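You operate a simulated robot arm through the tools that you are given. There is no shell and no other tool. Be economical: measure what you need, move in short steps, check, and stop when the job is done.

Carry out the task below with a simulated robot arm. There is one attempt and no reset: what you move stays moved.

TASK
Put the green nozzle from the top of the crate table on top of the yellow pad there and the blue nozzle on top of the blue cartridge.
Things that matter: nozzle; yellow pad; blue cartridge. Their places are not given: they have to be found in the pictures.

It is judged by the outcome, as a careful person would: the job done as asked, and still so three seconds after it is handed in. It fails if anything else is knocked over, pushed out of place, dropped, spilled or broken.

THE ROBOT
A 7-joint arm with a two-finger parallel gripper, fixed in place. Base frame: the origin is at the foot of the arm, x ahead of it, y to its left, z up; the work surface is at about z = 0. Lengths are in mm, angles in rad, forces in N, time in s.
With the tool pointing down near the work surface it reaches from about 240 to 620 mm from the base axis. Its first joint turns from -1.152 to 1.152 rad. Payload 2.6 kg.
Tool frame: the origin (TCP) lies between the finger pads and is the grasp point; the fingertips stand 30 mm ahead of it; z points along the fingers, y is the line along which they close. The gripper opens to 94 mm. The fingers are 28 mm wide and 10 mm thick; the gripper's body (50 by 96 mm) begins 55 mm behind the TCP.
Orientation is that of the tool frame in the base frame, as a unit quaternion [w, x, y, z]. With the fingers straight down and closing along the base's y, the tool's x points along the base's -x, its y along +y and its z along -z.

THE INTERFACE
- The arm moves only by the tool jog_arm. Its argument "motion" is a list that holds one entry, the list of rows, each a list of 7 numbers: the shift along the tool's x, y, z in units of 200 mm (1.0 is 200 mm), then the turn, a rotation vector about the tool's x, y, z in units of 90 degrees (1.0 is 90 degrees), then the opening, from 0 (shut) to 1 (fully open). In form: [[[x, y, z, ax, ay, az, hand], ...]]. A call has 1 to 20 rows; each row is the pose to reach, as a shift and turn from the pose commanded when the call began, along the tool's axes at that moment. A call with a number of a shift or a turn outside -1 to 1 is refused whole. A row lasts 0.2 s, in which the tool goes at most 50 mm and 0.15 rad; a call with a longer step from one row to the next is refused whole, and so is a gripper value outside its range. A pose out of reach is approached as far as the arm can. The call stops where the force on the tool passes 40 N (or 10 N more than at its start, if that is more) or the arm is blocked; 0.2 s more then pass. The fingers move at their own pace (about 72 mm/s each) and stop on an object; they squeeze with about 21 N. The grip force told is the motor's: it shows also when the fingers shut on nothing. Time passes only in rows, and 0.2 s behind the last, so rows that repeat a pose let the fingers close. It gives the time, the measured TCP pose, the force on the tool (base axes), the opening and the grip force at its end, in the units of the frame above (readings bear some noise), and new pictures: "show" is both (left out), scene, wrist or none.
- Cameras (640 x 400 px; columns grow to the right, rows downward): "scene" is fixed at [38, 438.1, 561.5]; the picture's right is [-0.74, -0.68, 0.00], its down [-0.41, 0.45, -0.80] and it looks along [0.54, -0.58, -0.61] (base axes); focal length 296 px, centre (320, 200). "wrist" rides on the gripper at [-37, 0, -58] in the tool frame; the picture's right is [0.00, -1.00, 0.00], its down [0.97, 0.00, -0.24] and it looks along [0.24, 0.00, 0.97] (tool axes); focal length 218 px, centre (320, 200).
- probe_pixels(camera, pixels): for up to 12 pixels [column, row] of the newest picture of that camera ("zoom" is the newest enlarged one), the place [x, y, z] in the base frame of the surface seen there, good to about 2 mm. No time passes.
- enlarge(camera, box): a new picture of the part [left, top, right, bottom] of that camera's present view, enlarged. No time passes.
- job_done(): hands the job in; it is judged then, once.

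Work in short steps. Measure before you move; look again where a grasp or a placing could have gone wrong, and mend it. You have 60 turns and 120 pictures in all, the two below and enlarged ones among them. Open the gripper and draw the arm clear of the work before you hand the job in, unless the task says otherwise; then end with one line.

The tools are called after ">>>" as name(argument=value, ...) on one line, values as JSON. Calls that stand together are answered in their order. jog_arm: Moves the arm, as the interface text tells. Its arguments: {"type":"object","properties":{"motion":{"type":"array","items":{"type":"array","items":{"type":"array","items":{"type":"number"}}}},"show":{"type":"string","enum":["both","scene","wrist","none"]}},"required":["motion"]} The other tools are called the same way: probe_pixels (camera, pixels) gives the place of the surface under pixels of a picture; enlarge (camera, box) takes an enlarged picture of a part of a camera's view; job_done () hands the job in.

At the start:

```text
t: 0.0
position: [356.3, 62.7, 326.0]
ee_rot: [0.0, 0.0, 1.0, 0.0]
ft_force: [0.7, -0.2, 0.8]
gripper_width: 94.0
finger_force: 0.1
```

scene: 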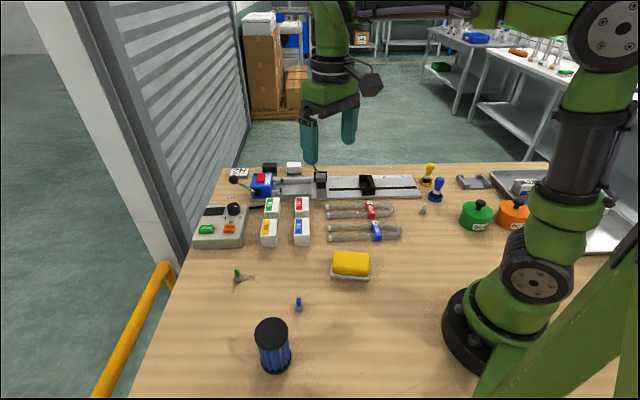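
wrist: 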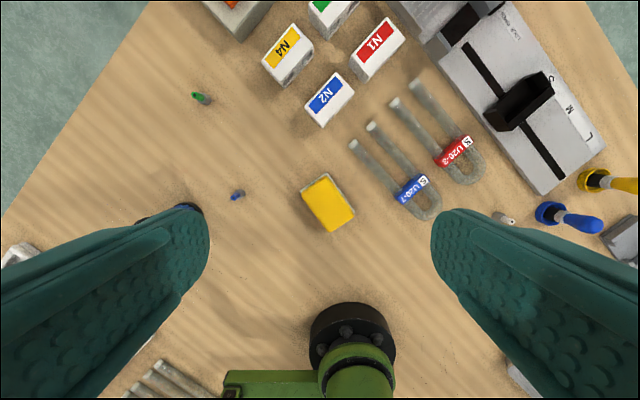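

The scene shows a green nozzle near (238,275), a blue nozzle near (298,304), the yellow pad at (351,263) and the blue cartridge at (273,345). I'll enlarge these to see their details.

>>> enlarge(camera="scene", box=[210, 240, 390, 390])

>>> enlarge(camera="wrist", box=[170, 70, 370, 240])

>>> probe_pixels(camera="scene", pixels=[[237, 272], [238, 277], [251, 278], [298, 300], [299, 307], [335, 256], [367, 257], [351, 264], [369, 271], [333, 272], [271, 330], [274, 355]])

```text
2.67 times, centred on (300, 315) of scene
```

zoom: 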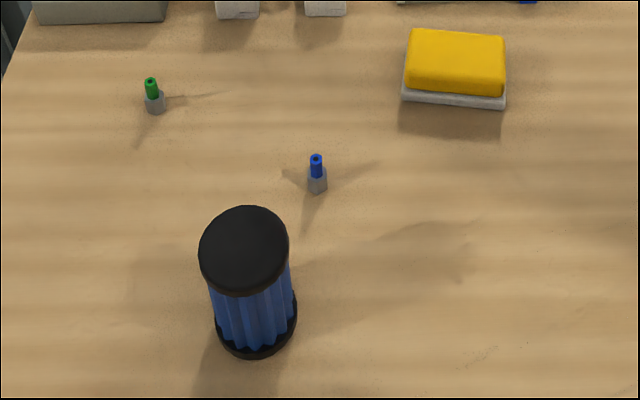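

```text
2.35 times, centred on (270, 155) of wrist
```

zoom: 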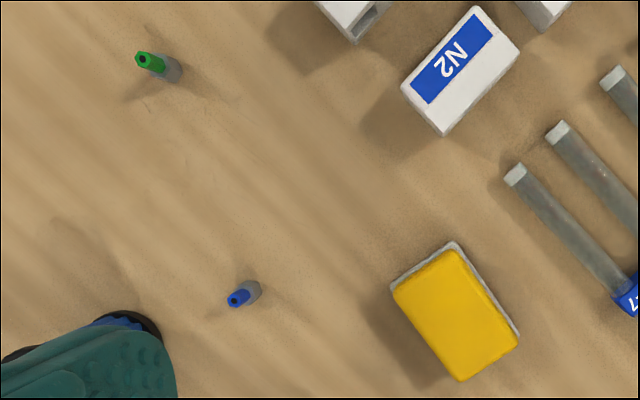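

```text
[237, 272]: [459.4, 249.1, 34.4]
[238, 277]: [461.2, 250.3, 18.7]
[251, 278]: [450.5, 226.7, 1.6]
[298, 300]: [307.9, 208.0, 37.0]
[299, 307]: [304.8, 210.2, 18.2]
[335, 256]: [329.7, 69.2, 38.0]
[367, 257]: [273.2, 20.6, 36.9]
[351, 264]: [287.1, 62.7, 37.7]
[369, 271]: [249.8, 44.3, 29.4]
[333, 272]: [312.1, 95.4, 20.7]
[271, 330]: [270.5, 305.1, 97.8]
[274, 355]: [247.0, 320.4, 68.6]
```

Both nozzles stand upright, about 38 mm tall. I'll probe finer points on their edges, the pad's corners and the cartridge's top.

>>> probe_pixels(camera="zoom", pixels=[[143, 60], [153, 64], [170, 70], [176, 75], [236, 300], [242, 296], [254, 290], [454, 252], [396, 291], [461, 379], [516, 338], [456, 315]])

>>> enlarge(camera="scene", box=[220, 260, 320, 380])

```text
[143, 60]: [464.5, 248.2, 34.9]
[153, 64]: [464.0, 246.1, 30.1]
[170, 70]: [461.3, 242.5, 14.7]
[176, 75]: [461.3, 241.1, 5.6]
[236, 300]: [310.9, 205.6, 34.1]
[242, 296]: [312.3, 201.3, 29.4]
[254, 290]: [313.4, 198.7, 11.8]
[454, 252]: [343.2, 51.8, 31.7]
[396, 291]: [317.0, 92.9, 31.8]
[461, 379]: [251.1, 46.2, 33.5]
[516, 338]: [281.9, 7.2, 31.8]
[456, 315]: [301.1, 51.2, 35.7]
```

```text
3.33 times, centred on (270, 320) of scene
```

zoom: 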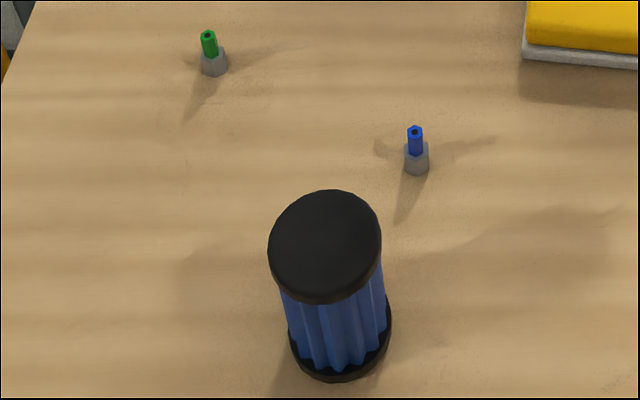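

>>> probe_pixels(camera="zoom", pixels=[[209, 36], [206, 60], [222, 60], [415, 131], [410, 157], [426, 157], [325, 235], [274, 240], [376, 225], [330, 193], [320, 290], [339, 374]])

```text
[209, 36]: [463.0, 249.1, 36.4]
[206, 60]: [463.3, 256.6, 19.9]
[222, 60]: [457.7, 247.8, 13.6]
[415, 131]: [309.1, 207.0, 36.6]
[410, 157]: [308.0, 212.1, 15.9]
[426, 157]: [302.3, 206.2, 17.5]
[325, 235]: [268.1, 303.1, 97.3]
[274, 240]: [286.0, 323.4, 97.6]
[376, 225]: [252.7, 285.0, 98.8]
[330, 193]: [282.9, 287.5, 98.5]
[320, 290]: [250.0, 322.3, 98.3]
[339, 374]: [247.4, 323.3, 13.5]
```

Estimated axes are green at about (465,249), blue at about (310,206), cartridge top centre (268,304,98) and pad centre (298,50,37). I'll hover over the green nozzle with the fingers half open and look.

>>> jog_arm(motion=[[[-0.054, 0.093, 0.098, 0, 0, 0, 0.6], [-0.109, 0.186, 0.196, 0, 0, 0, 0.6], [-0.163, 0.279, 0.294, 0, 0, 0, 0.6], [-0.217, 0.373, 0.392, 0, 0, 0, 0.6], [-0.272, 0.466, 0.49, 0, 0, 0, 0.6], [-0.326, 0.559, 0.588, 0, 0, 0, 0.6], [-0.38, 0.652, 0.686, 0, 0, 0, 0.6], [-0.435, 0.745, 0.784, 0, 0, 0, 0.6], [-0.489, 0.838, 0.882, 0, 0, 0, 0.6], [-0.5435, 0.9315, 0.98, 0, 0, 0, 0.6], [-0.5435, 0.9315, 0.98, 0, 0, 0, 0.6]]])

```text
t: 2.4
position: [467.0, 249.1, 130.9]
ee_rot: [0.0, 0.0, 1.0, 0.001]
ft_force: [-0.5, 0.0, -0.1]
gripper_width: 56.3
finger_force: 0.1
```

scene: 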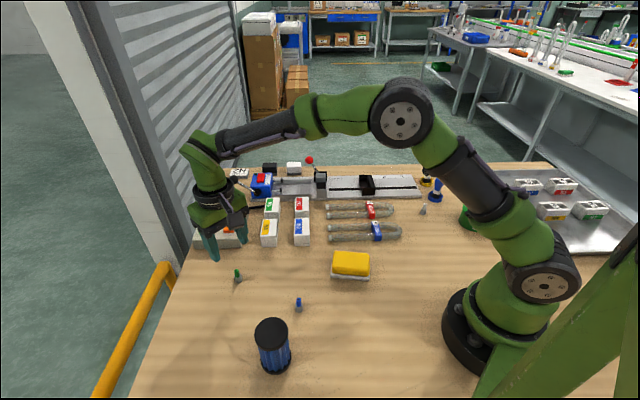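
wrist: 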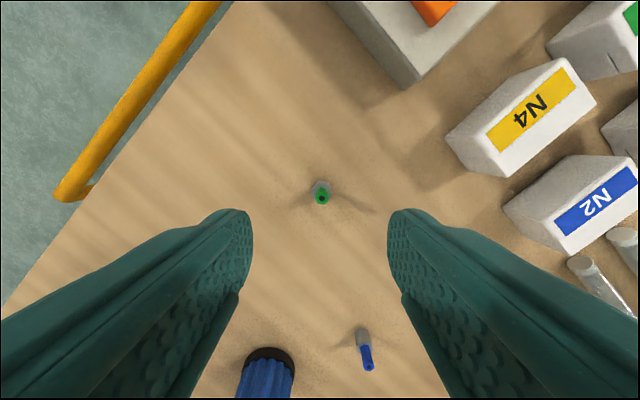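

The green nozzle is at about (321,195) in the wrist view and looks centred between the fingers. I'll probe it from this close view.

>>> enlarge(camera="wrist", box=[280, 160, 360, 220])

>>> probe_pixels(camera="wrist", pixels=[[321, 193], [322, 199], [321, 185], [314, 186], [329, 186]])

```text
6.67 times, centred on (320, 190) of wrist
```

zoom: 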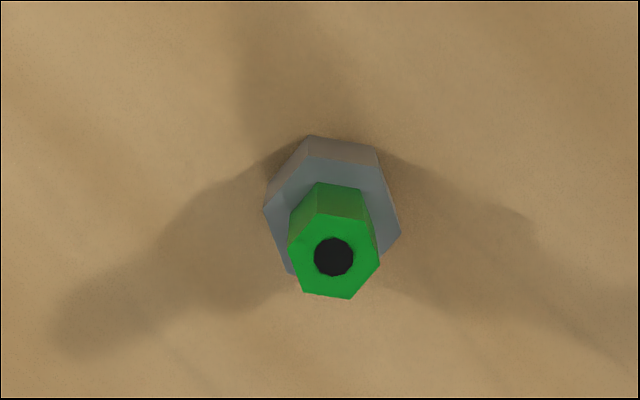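

```text
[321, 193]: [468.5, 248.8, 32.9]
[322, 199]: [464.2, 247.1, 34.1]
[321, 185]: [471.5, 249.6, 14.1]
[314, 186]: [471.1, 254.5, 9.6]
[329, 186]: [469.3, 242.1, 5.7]
```

The base is hexagonal, with its vertices almost along the closing line. I'll turn the tool -22° about z so the fingers close on flats, then descend to put the fingertips at about z=7.

>>> jog_arm(motion=[[[0.002, -0.002, 0, 0, 0, -0.08, 0.5], [0.004, -0.004, 0.02, 0, 0, -0.16, 0.5], [0.004, -0.004, 0.08, 0, 0, -0.244, 0.5], [0.004, -0.004, 0.18, 0, 0, -0.244, 0.5], [0.004, -0.004, 0.28, 0, 0, -0.244, 0.5], [0.004, -0.004, 0.36, 0, 0, -0.244, 0.5], [0.004, -0.004, 0.42, 0, 0, -0.244, 0.5], [0.004, -0.004, 0.465, 0, 0, -0.244, 0.5], [0.004, -0.004, 0.465, 0, 0, -0.244, 0.5]]])

```text
t: 4.4
position: [465.6, 249.8, 36.7]
ee_rot: [0.001, -0.19, 0.982, -0.001]
ft_force: [-0.2, -0.6, -0.6]
gripper_width: 47.2
finger_force: 0.1
```

scene: 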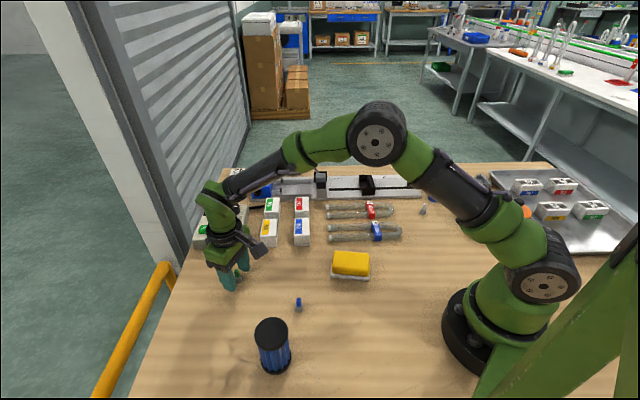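
wrist: 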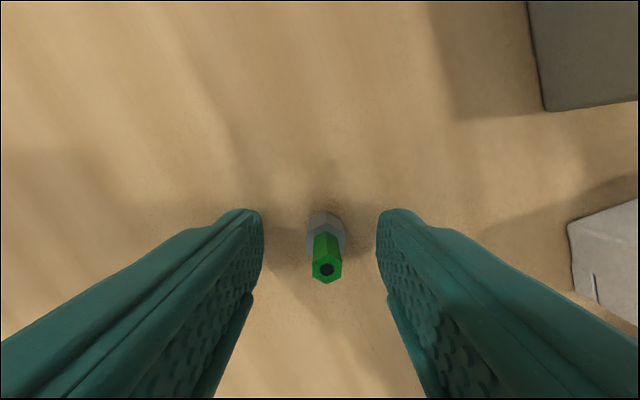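

The nozzle base at (327,234) is about 2.5 mm to the right of the mid-line. I'll shift and close.

>>> jog_arm(motion=[[[0, -0.013, 0, 0, 0, 0, 0.5], [0, -0.013, 0, 0, 0, 0, 0.2], [0, -0.013, 0, 0, 0, 0, 0.0], [0, -0.013, 0, 0, 0, 0, 0.0], [0, -0.013, 0, 0, 0, 0, 0.0]]], show="wrist")

```text
t: 5.6
position: [467.7, 246.4, 37.7]
ee_rot: [0.0, -0.189, 0.982, 0.0]
ft_force: [-0.1, 0.6, 0.3]
gripper_width: 13.7
finger_force: 21.5
```

wrist: 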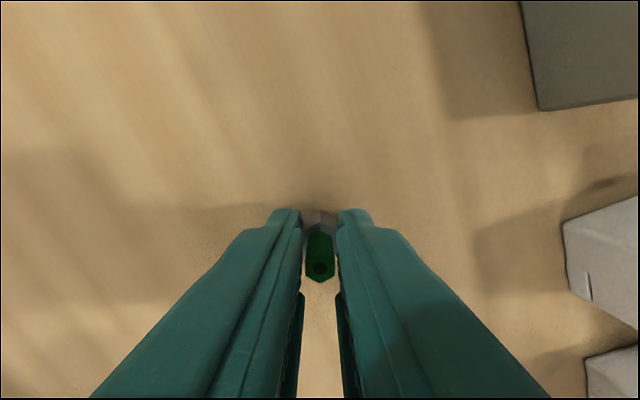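

Gripped on the flats (13.7 mm). I'll lift 100 mm and go halfway to the pad.

>>> jog_arm(motion=[[[0, -0.013, -0.05, 0, 0, 0, 0], [0, -0.013, -0.17, 0, 0, 0, 0], [0, -0.013, -0.33, 0, 0, 0, 0], [0, -0.013, -0.5, 0, 0, 0, 0], [0.1, -0.065, -0.5, 0, 0, 0, 0], [0.22, -0.128, -0.5, 0, 0, 0, 0], [0.34, -0.191, -0.5, 0, 0, 0, 0], [0.46, -0.253, -0.5, 0, 0, 0, 0], [0.572, -0.312, -0.5, 0, 0, 0, 0]]], show="none")

>>> jog_arm(motion=[[[0.12, -0.063, 0, 0, 0, 0, 0], [0.24, -0.126, 0, 0, 0, 0, 0], [0.36, -0.188, 0, 0, 0, 0, 0], [0.48, -0.251, 0, 0, 0, 0, 0], [0.572, -0.299, 0, 0, 0, 0, 0], [0.572, -0.299, 0, 0, 0, 0, 0]]])

```text
t: 7.6
position: [382.4, 144.7, 135.2]
ee_rot: [-0.001, -0.191, 0.982, 0.0]
ft_force: [0.0, -0.4, -0.9]
gripper_width: 13.8
finger_force: 20.6
```

```text
t: 9.0
position: [300.1, 48.0, 137.4]
ee_rot: [0.0, -0.191, 0.982, 0.001]
ft_force: [-0.3, -0.7, -0.3]
gripper_width: 13.7
finger_force: 21.3
```

scene: 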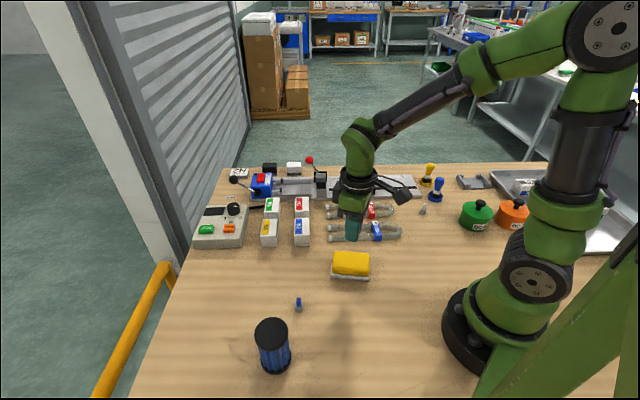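
wrist: 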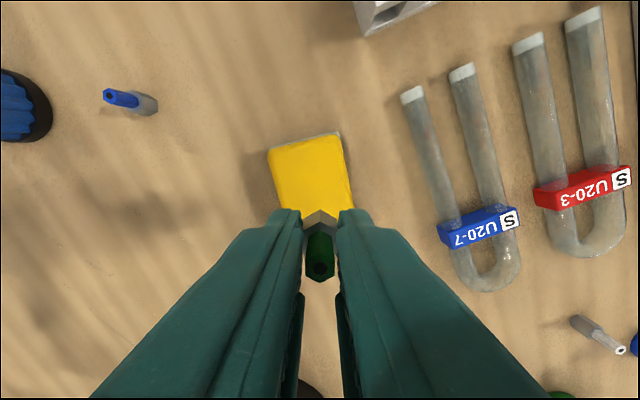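

The pad spans columns 268–353 in the wrist view, and the TCP's downward projection at pad height is about (320,197). I'll probe the pad edges to check this.

>>> probe_pixels(camera="wrist", pixels=[[270, 155], [338, 138], [275, 200], [352, 195], [305, 170], [305, 195], [330, 195], [310, 138]])

>>> probe_pixels(camera="scene", pixels=[[337, 254], [368, 256], [352, 254], [351, 263], [335, 268], [368, 272]])

```text
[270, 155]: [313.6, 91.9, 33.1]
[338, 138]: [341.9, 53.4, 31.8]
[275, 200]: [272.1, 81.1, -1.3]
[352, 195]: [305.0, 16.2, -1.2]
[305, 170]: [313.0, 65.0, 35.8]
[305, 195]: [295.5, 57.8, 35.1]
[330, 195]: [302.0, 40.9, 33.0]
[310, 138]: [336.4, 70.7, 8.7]
```

```text
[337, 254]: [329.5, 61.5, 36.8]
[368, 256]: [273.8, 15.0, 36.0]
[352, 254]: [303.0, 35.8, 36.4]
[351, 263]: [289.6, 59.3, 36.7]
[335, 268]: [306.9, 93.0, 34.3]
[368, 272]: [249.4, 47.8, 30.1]
```

The pad's top is at z≈36 and centred at (298,50). I'll lower until the nozzle is nearly in contact and watch the force.

>>> jog_arm(motion=[[[0, 0, 0.1, 0, 0, 0, 0], [0, 0, 0.2, 0, 0, 0, 0], [0, 0, 0.27, 0, 0, 0, 0], [0, 0, 0.3, 0, 0, 0, 0], [0, 0, 0.312, 0, 0, 0, 0], [0, 0, 0.312, 0, 0, 0, 0]]], show="wrist")

>>> enlarge(camera="scene", box=[310, 210, 400, 290])

```text
t: 10.4
position: [299.1, 46.7, 74.6]
ee_rot: [0.0, -0.19, 0.982, 0.0]
ft_force: [-0.3, 1.2, 0.7]
gripper_width: 13.9
finger_force: 20.9
```

wrist: 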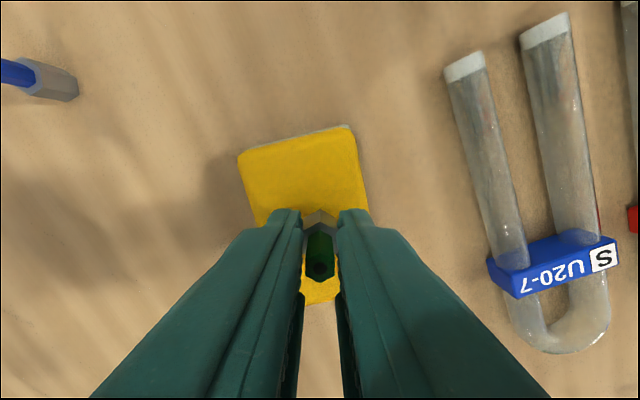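

```text
5.00 times, centred on (355, 250) of scene
```

zoom: 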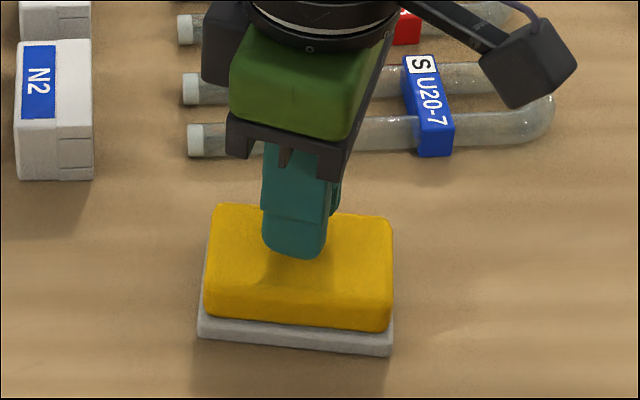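

No contact yet. I'll creep down another 2 mm and check the force.

>>> jog_arm(motion=[[[0, 0, 0.0025, 0, 0, 0, 0], [0, 0, 0.005, 0, 0, 0, 0], [0, 0, 0.0075, 0, 0, 0, 0], [0, 0, 0.01, 0, 0, 0, 0], [0, 0, 0.01, 0, 0, 0, 0]]], show="none")

```text
t: 11.6
position: [299.6, 48.1, 72.1]
ee_rot: [0.0, -0.189, 0.982, 0.0]
ft_force: [-0.1, 0.4, 1.6]
gripper_width: 13.6
finger_force: 21.1
```

>>> jog_arm(motion=[[[0, 0, 0.0025, 0, 0, 0, 0], [0, 0, 0.005, 0, 0, 0, 0], [0, 0, 0.005, 0, 0, 0, 0]]], show="wrist")

```text
t: 12.4
position: [300.8, 47.2, 71.8]
ee_rot: [0.001, -0.19, 0.982, 0.0]
ft_force: [-2.5, -1.0, 14.2]
gripper_width: 13.7
finger_force: 20.9
```

wrist: 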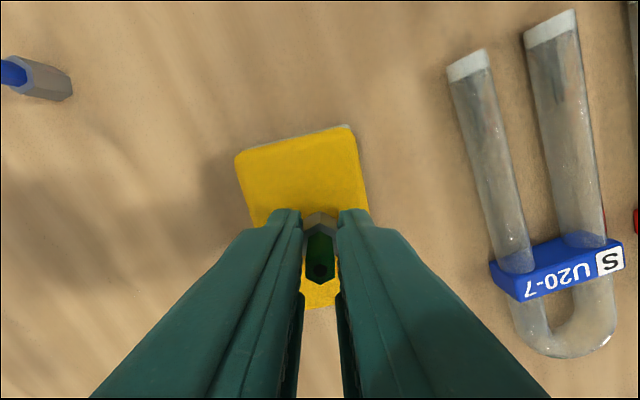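

Contact is at 14 N. I'll back off slightly, open gently, then rise straight up.

>>> jog_arm(motion=[[[0, 0, -0.003, 0, 0, 0, 0], [0, 0, -0.003, 0, 0, 0, 0.2], [0, 0, -0.003, 0, 0, 0, 0.4], [0, 0, -0.003, 0, 0, 0, 0.5], [0, 0, -0.003, 0, 0, 0, 0.5], [0, 0, -0.05, 0, 0, 0, 0.5], [0, 0, -0.15, 0, 0, 0, 0.5], [0, 0, -0.3, 0, 0, 0, 0.5], [0, 0, -0.45, 0, 0, 0, 0.5]]])

>>> enlarge(camera="scene", box=[310, 210, 400, 290])

```text
t: 14.4
position: [297.3, 48.5, 160.8]
ee_rot: [0.0, -0.19, 0.982, 0.0]
ft_force: [-0.2, -0.8, -0.1]
gripper_width: 47.0
finger_force: 0.0
```

scene: 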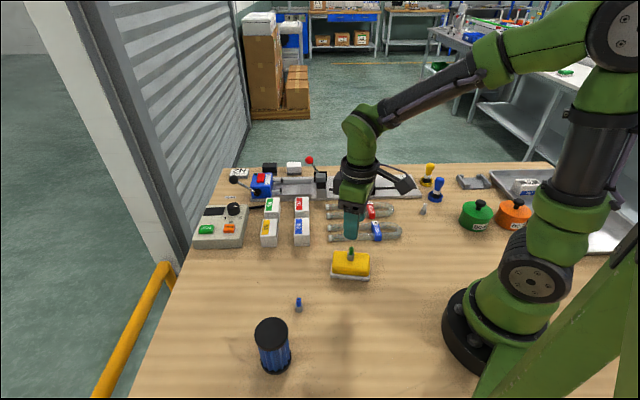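
wrist: 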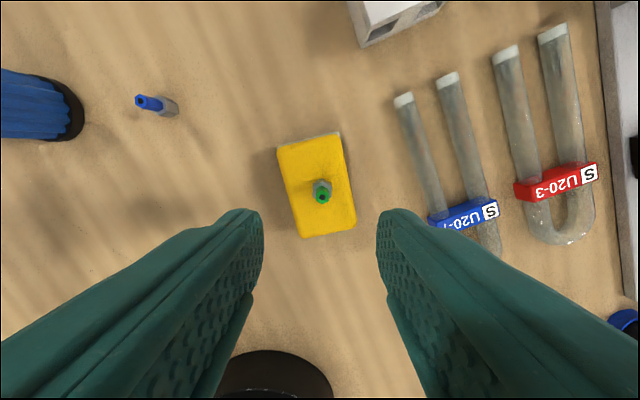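

```text
5.00 times, centred on (355, 250) of scene
```

zoom: 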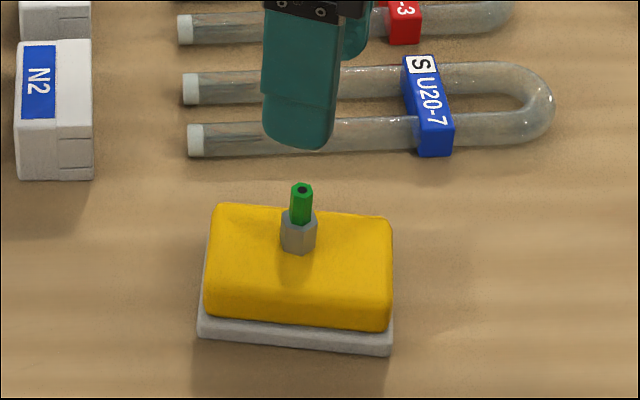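

The green nozzle stands upright on the pad. Next I'll move to hover over the blue nozzle at about (310,205).

>>> jog_arm(motion=[[[-0.06, 0.117, 0, 0, 0, 0, 0.5], [-0.12, 0.233, 0, 0, 0, 0, 0.5], [-0.18, 0.35, 0, 0, 0, 0, 0.5], [-0.24, 0.467, 0, 0, 0, 0, 0.5], [-0.3, 0.584, 0, 0, 0, 0, 0.5], [-0.35, 0.7, 0, 0, 0, 0, 0.5], [-0.35, 0.7, 0.155, 0, 0, 0, 0.5], [-0.35, 0.7, 0.155, 0, 0, 0, 0.5]]], show="wrist")

>>> enlarge(camera="wrist", box=[280, 160, 360, 220])

```text
t: 16.2
position: [311.7, 204.5, 131.3]
ee_rot: [0.0, -0.19, 0.982, 0.0]
ft_force: [-0.1, 0.5, 0.3]
gripper_width: 46.8
finger_force: 0.1
```

wrist: 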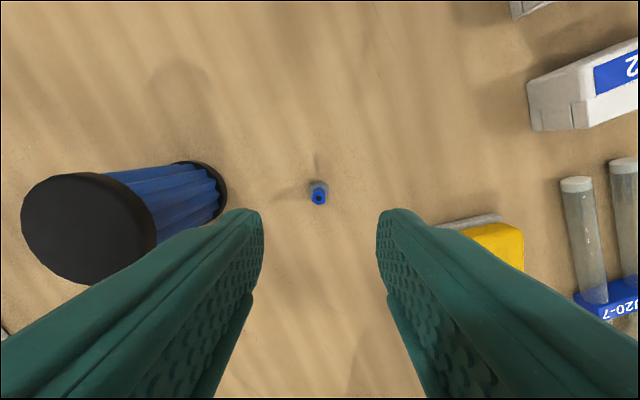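

```text
6.67 times, centred on (320, 190) of wrist
```

zoom: 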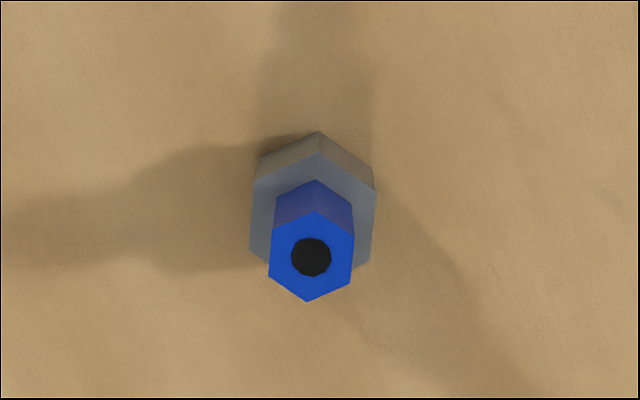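

The flats are already aligned and the nozzle is about 1 mm left of centre. I'll descend to grasp height.

>>> jog_arm(motion=[[[0, 0.004, 0.08, 0, 0, 0, 0.5], [0, 0.004, 0.18, 0, 0, 0, 0.5], [0, 0.004, 0.28, 0, 0, 0, 0.5], [0, 0.004, 0.36, 0, 0, 0, 0.5], [0, 0.004, 0.42, 0, 0, 0, 0.5], [0, 0.004, 0.465, 0, 0, 0, 0.5], [0, 0.004, 0.465, 0, 0, 0, 0.5]]])

```text
t: 17.8
position: [311.0, 204.1, 37.4]
ee_rot: [0.0, -0.192, 0.981, 0.001]
ft_force: [-0.1, -0.1, 0.3]
gripper_width: 46.9
finger_force: 0.1
```

scene: 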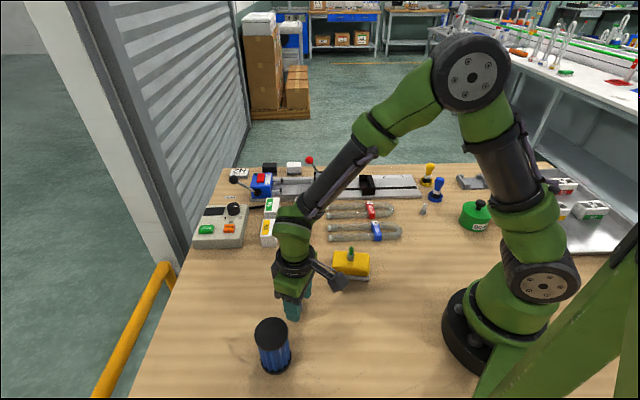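
wrist: 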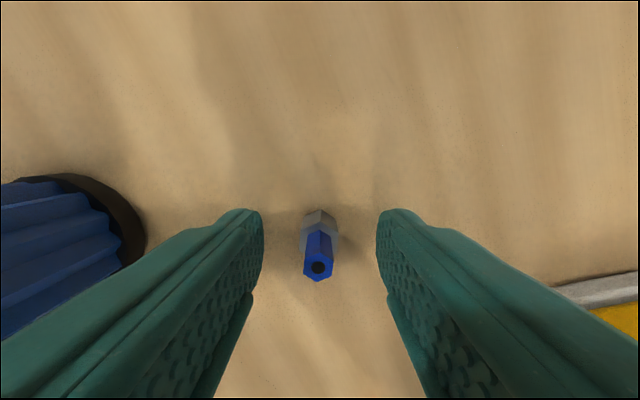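

It's centred between the fingers (col 319). I'll close, then lift straight up 130 mm.

>>> jog_arm(motion=[[[0, 0, 0, 0, 0, 0, 0.2], [0, 0, 0, 0, 0, 0, 0.0], [0, 0, 0, 0, 0, 0, 0.0], [0, 0, 0, 0, 0, 0, 0.0], [0, 0, -0.05, 0, 0, 0, 0], [0, 0, -0.18, 0, 0, 0, 0], [0, 0, -0.34, 0, 0, 0, 0], [0, 0, -0.5, 0, 0, 0, 0], [0, 0, -0.65, 0, 0, 0, 0], [0, 0, -0.65, 0, 0, 0, 0]]], show="wrist")

>>> probe_pixels(camera="scene", pixels=[[271, 331], [256, 333], [286, 329], [272, 319], [268, 345]])

```text
t: 20.0
position: [311.1, 202.1, 168.2]
ee_rot: [0.0, -0.191, 0.982, 0.0]
ft_force: [-0.2, 0.0, -0.5]
gripper_width: 13.7
finger_force: 20.7
```

wrist: 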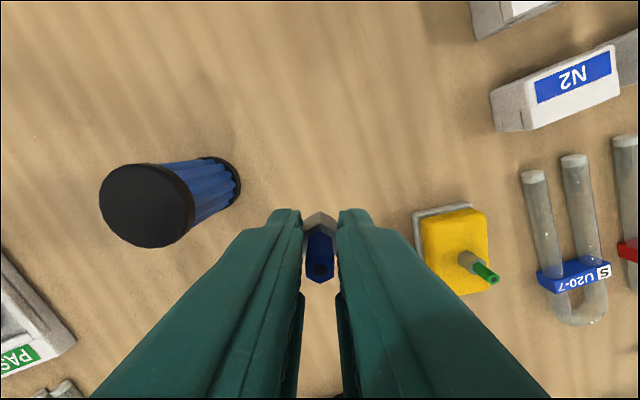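

```text
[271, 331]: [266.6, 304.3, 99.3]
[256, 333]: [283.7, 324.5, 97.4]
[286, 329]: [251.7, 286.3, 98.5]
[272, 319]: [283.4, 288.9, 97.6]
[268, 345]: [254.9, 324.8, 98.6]
```

Held (13.7 mm). I'll cross-check the cartridge top from the wrist view, where it spans (100–195, 164–247).

>>> probe_pixels(camera="wrist", pixels=[[103, 198], [191, 208], [135, 167], [155, 244], [147, 205], [180, 180], [115, 230]])

```text
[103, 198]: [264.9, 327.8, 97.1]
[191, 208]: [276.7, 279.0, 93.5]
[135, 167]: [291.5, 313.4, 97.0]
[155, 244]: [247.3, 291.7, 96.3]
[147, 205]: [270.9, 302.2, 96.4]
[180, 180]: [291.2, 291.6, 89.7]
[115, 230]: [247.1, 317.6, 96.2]
```

The cartridge top's centre is about (269,303,97.5). I'll move over it at the present height.

>>> jog_arm(motion=[[[0.002, 0.1, 0, 0, 0, 0, 0], [0.004, 0.22, 0, 0, 0, 0, 0], [0.006, 0.34, 0, 0, 0, 0, 0], [0.008, 0.45, 0, 0, 0, 0, 0], [0.01, 0.539, 0, 0, 0, 0, 0], [0.01, 0.539, 0, 0, 0, 0, 0], [0.01, 0.539, 0.08, 0, 0, 0, 0], [0.01, 0.539, 0.12, 0, 0, 0, 0], [0.01, 0.539, 0.12, 0, 0, 0, 0]]])

>>> enlarge(camera="scene", box=[220, 260, 340, 380])

```text
t: 22.0
position: [268.8, 303.0, 143.3]
ee_rot: [0.0, -0.19, 0.982, 0.0]
ft_force: [-0.1, -0.4, -0.3]
gripper_width: 13.8
finger_force: 21.4
```

scene: 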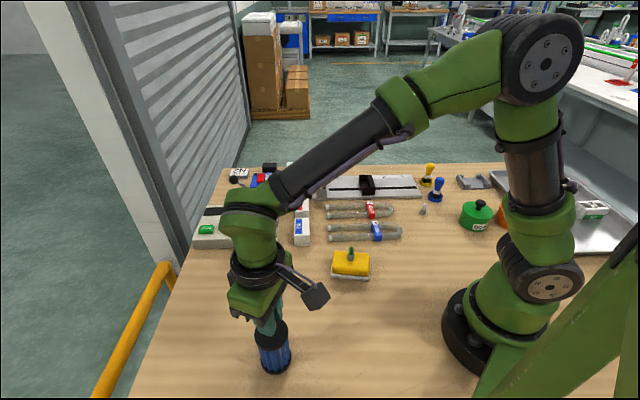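
wrist: 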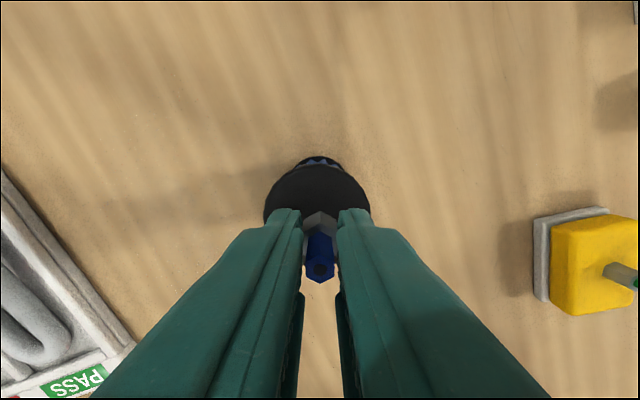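

```text
3.33 times, centred on (280, 320) of scene
```

zoom: 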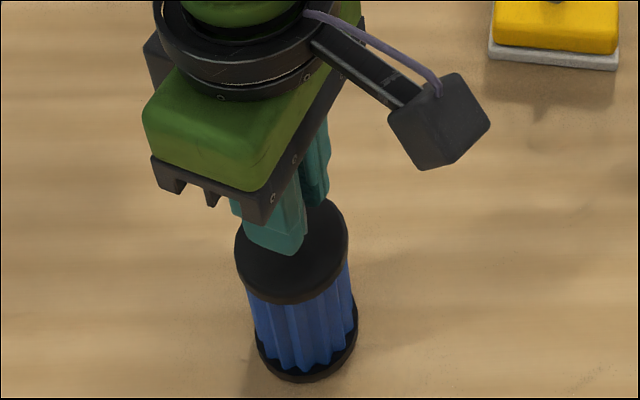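

The cap is centred under the nozzle (cols 264–371). The bottom is about 8 mm above, so I'll lower 7 mm slowly.

>>> jog_arm(motion=[[[0, 0, 0.015, 0, 0, 0, 0], [0, 0, 0.025, 0, 0, 0, 0], [0, 0, 0.032, 0, 0, 0, 0], [0, 0, 0.035, 0, 0, 0, 0], [0, 0, 0.035, 0, 0, 0, 0]]], show="none")

```text
t: 23.2
position: [268.5, 302.9, 135.2]
ee_rot: [0.0, -0.19, 0.982, 0.0]
ft_force: [0.0, 0.3, -0.6]
gripper_width: 13.8
finger_force: 21.1
```

>>> jog_arm(motion=[[[0, 0, 0.0025, 0, 0, 0, 0], [0, 0, 0.005, 0, 0, 0, 0], [0, 0, 0.005, 0, 0, 0, 0]]], show="none")

```text
t: 24.0
position: [267.7, 302.9, 135.3]
ee_rot: [0.0, -0.19, 0.982, 0.0]
ft_force: [0.3, 0.3, -0.4]
gripper_width: 13.8
finger_force: 21.2
```

>>> jog_arm(motion=[[[0, 0, 0.002, 0, 0, 0, 0], [0, 0, 0.004, 0, 0, 0, 0], [0, 0, 0.004, 0, 0, 0, 0]]], show="none")

```text
t: 24.8
position: [268.8, 303.2, 135.5]
ee_rot: [0.0, -0.189, 0.982, 0.0]
ft_force: [0.0, 0.2, -0.2]
gripper_width: 13.9
finger_force: 21.2
```

>>> jog_arm(motion=[[[0, 0, 0.002, 0, 0, 0, 0], [0, 0, 0.004, 0, 0, 0, 0], [0, 0, 0.004, 0, 0, 0, 0]]], show="wrist")

>>> enlarge(camera="scene", box=[245, 300, 305, 350])

```text
t: 25.6
position: [269.4, 303.5, 134.6]
ee_rot: [0.0, -0.191, 0.982, 0.001]
ft_force: [0.0, 0.3, 12.0]
gripper_width: 13.8
finger_force: 20.6
```

wrist: 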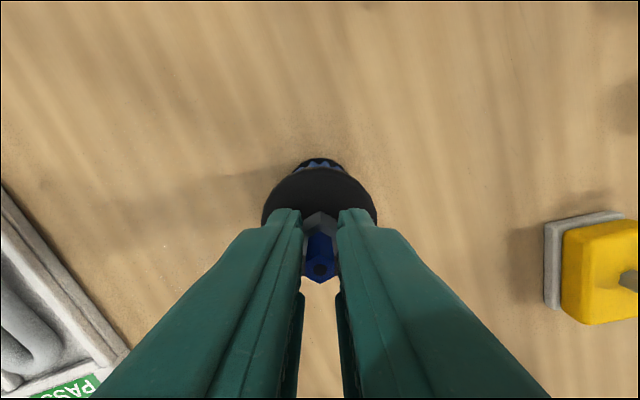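

```text
8.00 times, centred on (275, 325) of scene
```

zoom: 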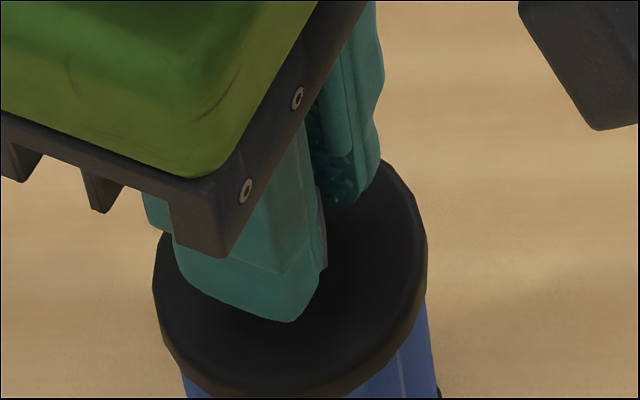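

Contact is at 12 N. I'll back off 0.4 mm, open gently and rise straight up.

>>> jog_arm(motion=[[[0, 0, -0.002, 0, 0, 0, 0], [0, 0, -0.002, 0, 0, 0, 0.2], [0, 0, -0.002, 0, 0, 0, 0.4], [0, 0, -0.002, 0, 0, 0, 0.5], [0, 0, -0.002, 0, 0, 0, 0.5], [0, 0, -0.05, 0, 0, 0, 0.5], [0, 0, -0.15, 0, 0, 0, 0.5], [0, 0, -0.3, 0, 0, 0, 0.5], [0, 0, -0.45, 0, 0, 0, 0.5], [0, 0, -0.65, 0, 0, 0, 0.5]]])

>>> enlarge(camera="scene", box=[220, 240, 390, 390])

```text
t: 27.8
position: [267.0, 302.2, 264.6]
ee_rot: [0.0, -0.191, 0.982, 0.0]
ft_force: [0.8, -0.7, -0.2]
gripper_width: 47.0
finger_force: 0.1
```

scene: 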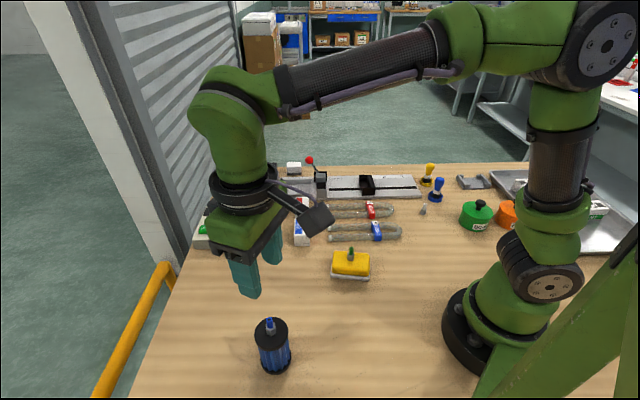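
wrist: 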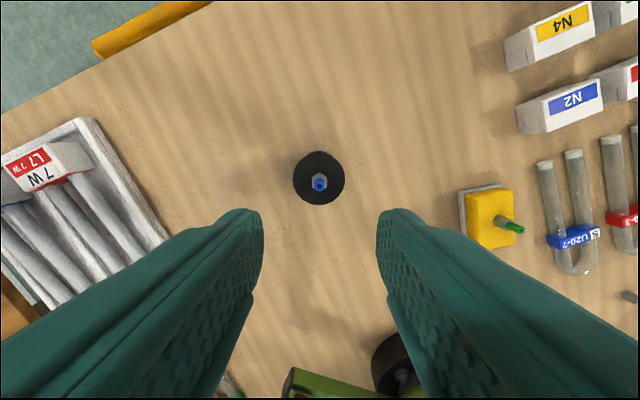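

```text
2.67 times, centred on (305, 315) of scene
```

zoom: 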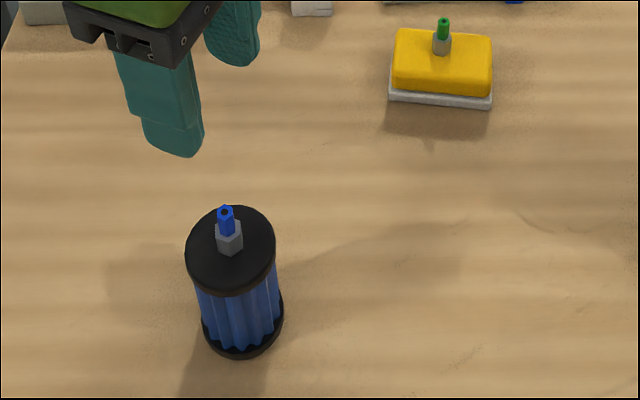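

Both nozzles stand upright on their targets, and the gripper is open and clear, 130 mm above. I'll hand the job in.

>>> job_done()

```text
The job is handed in.
```

The green nozzle is on the yellow pad and the blue nozzle is on the blue cartridge; both were standing upright when I handed the job in.
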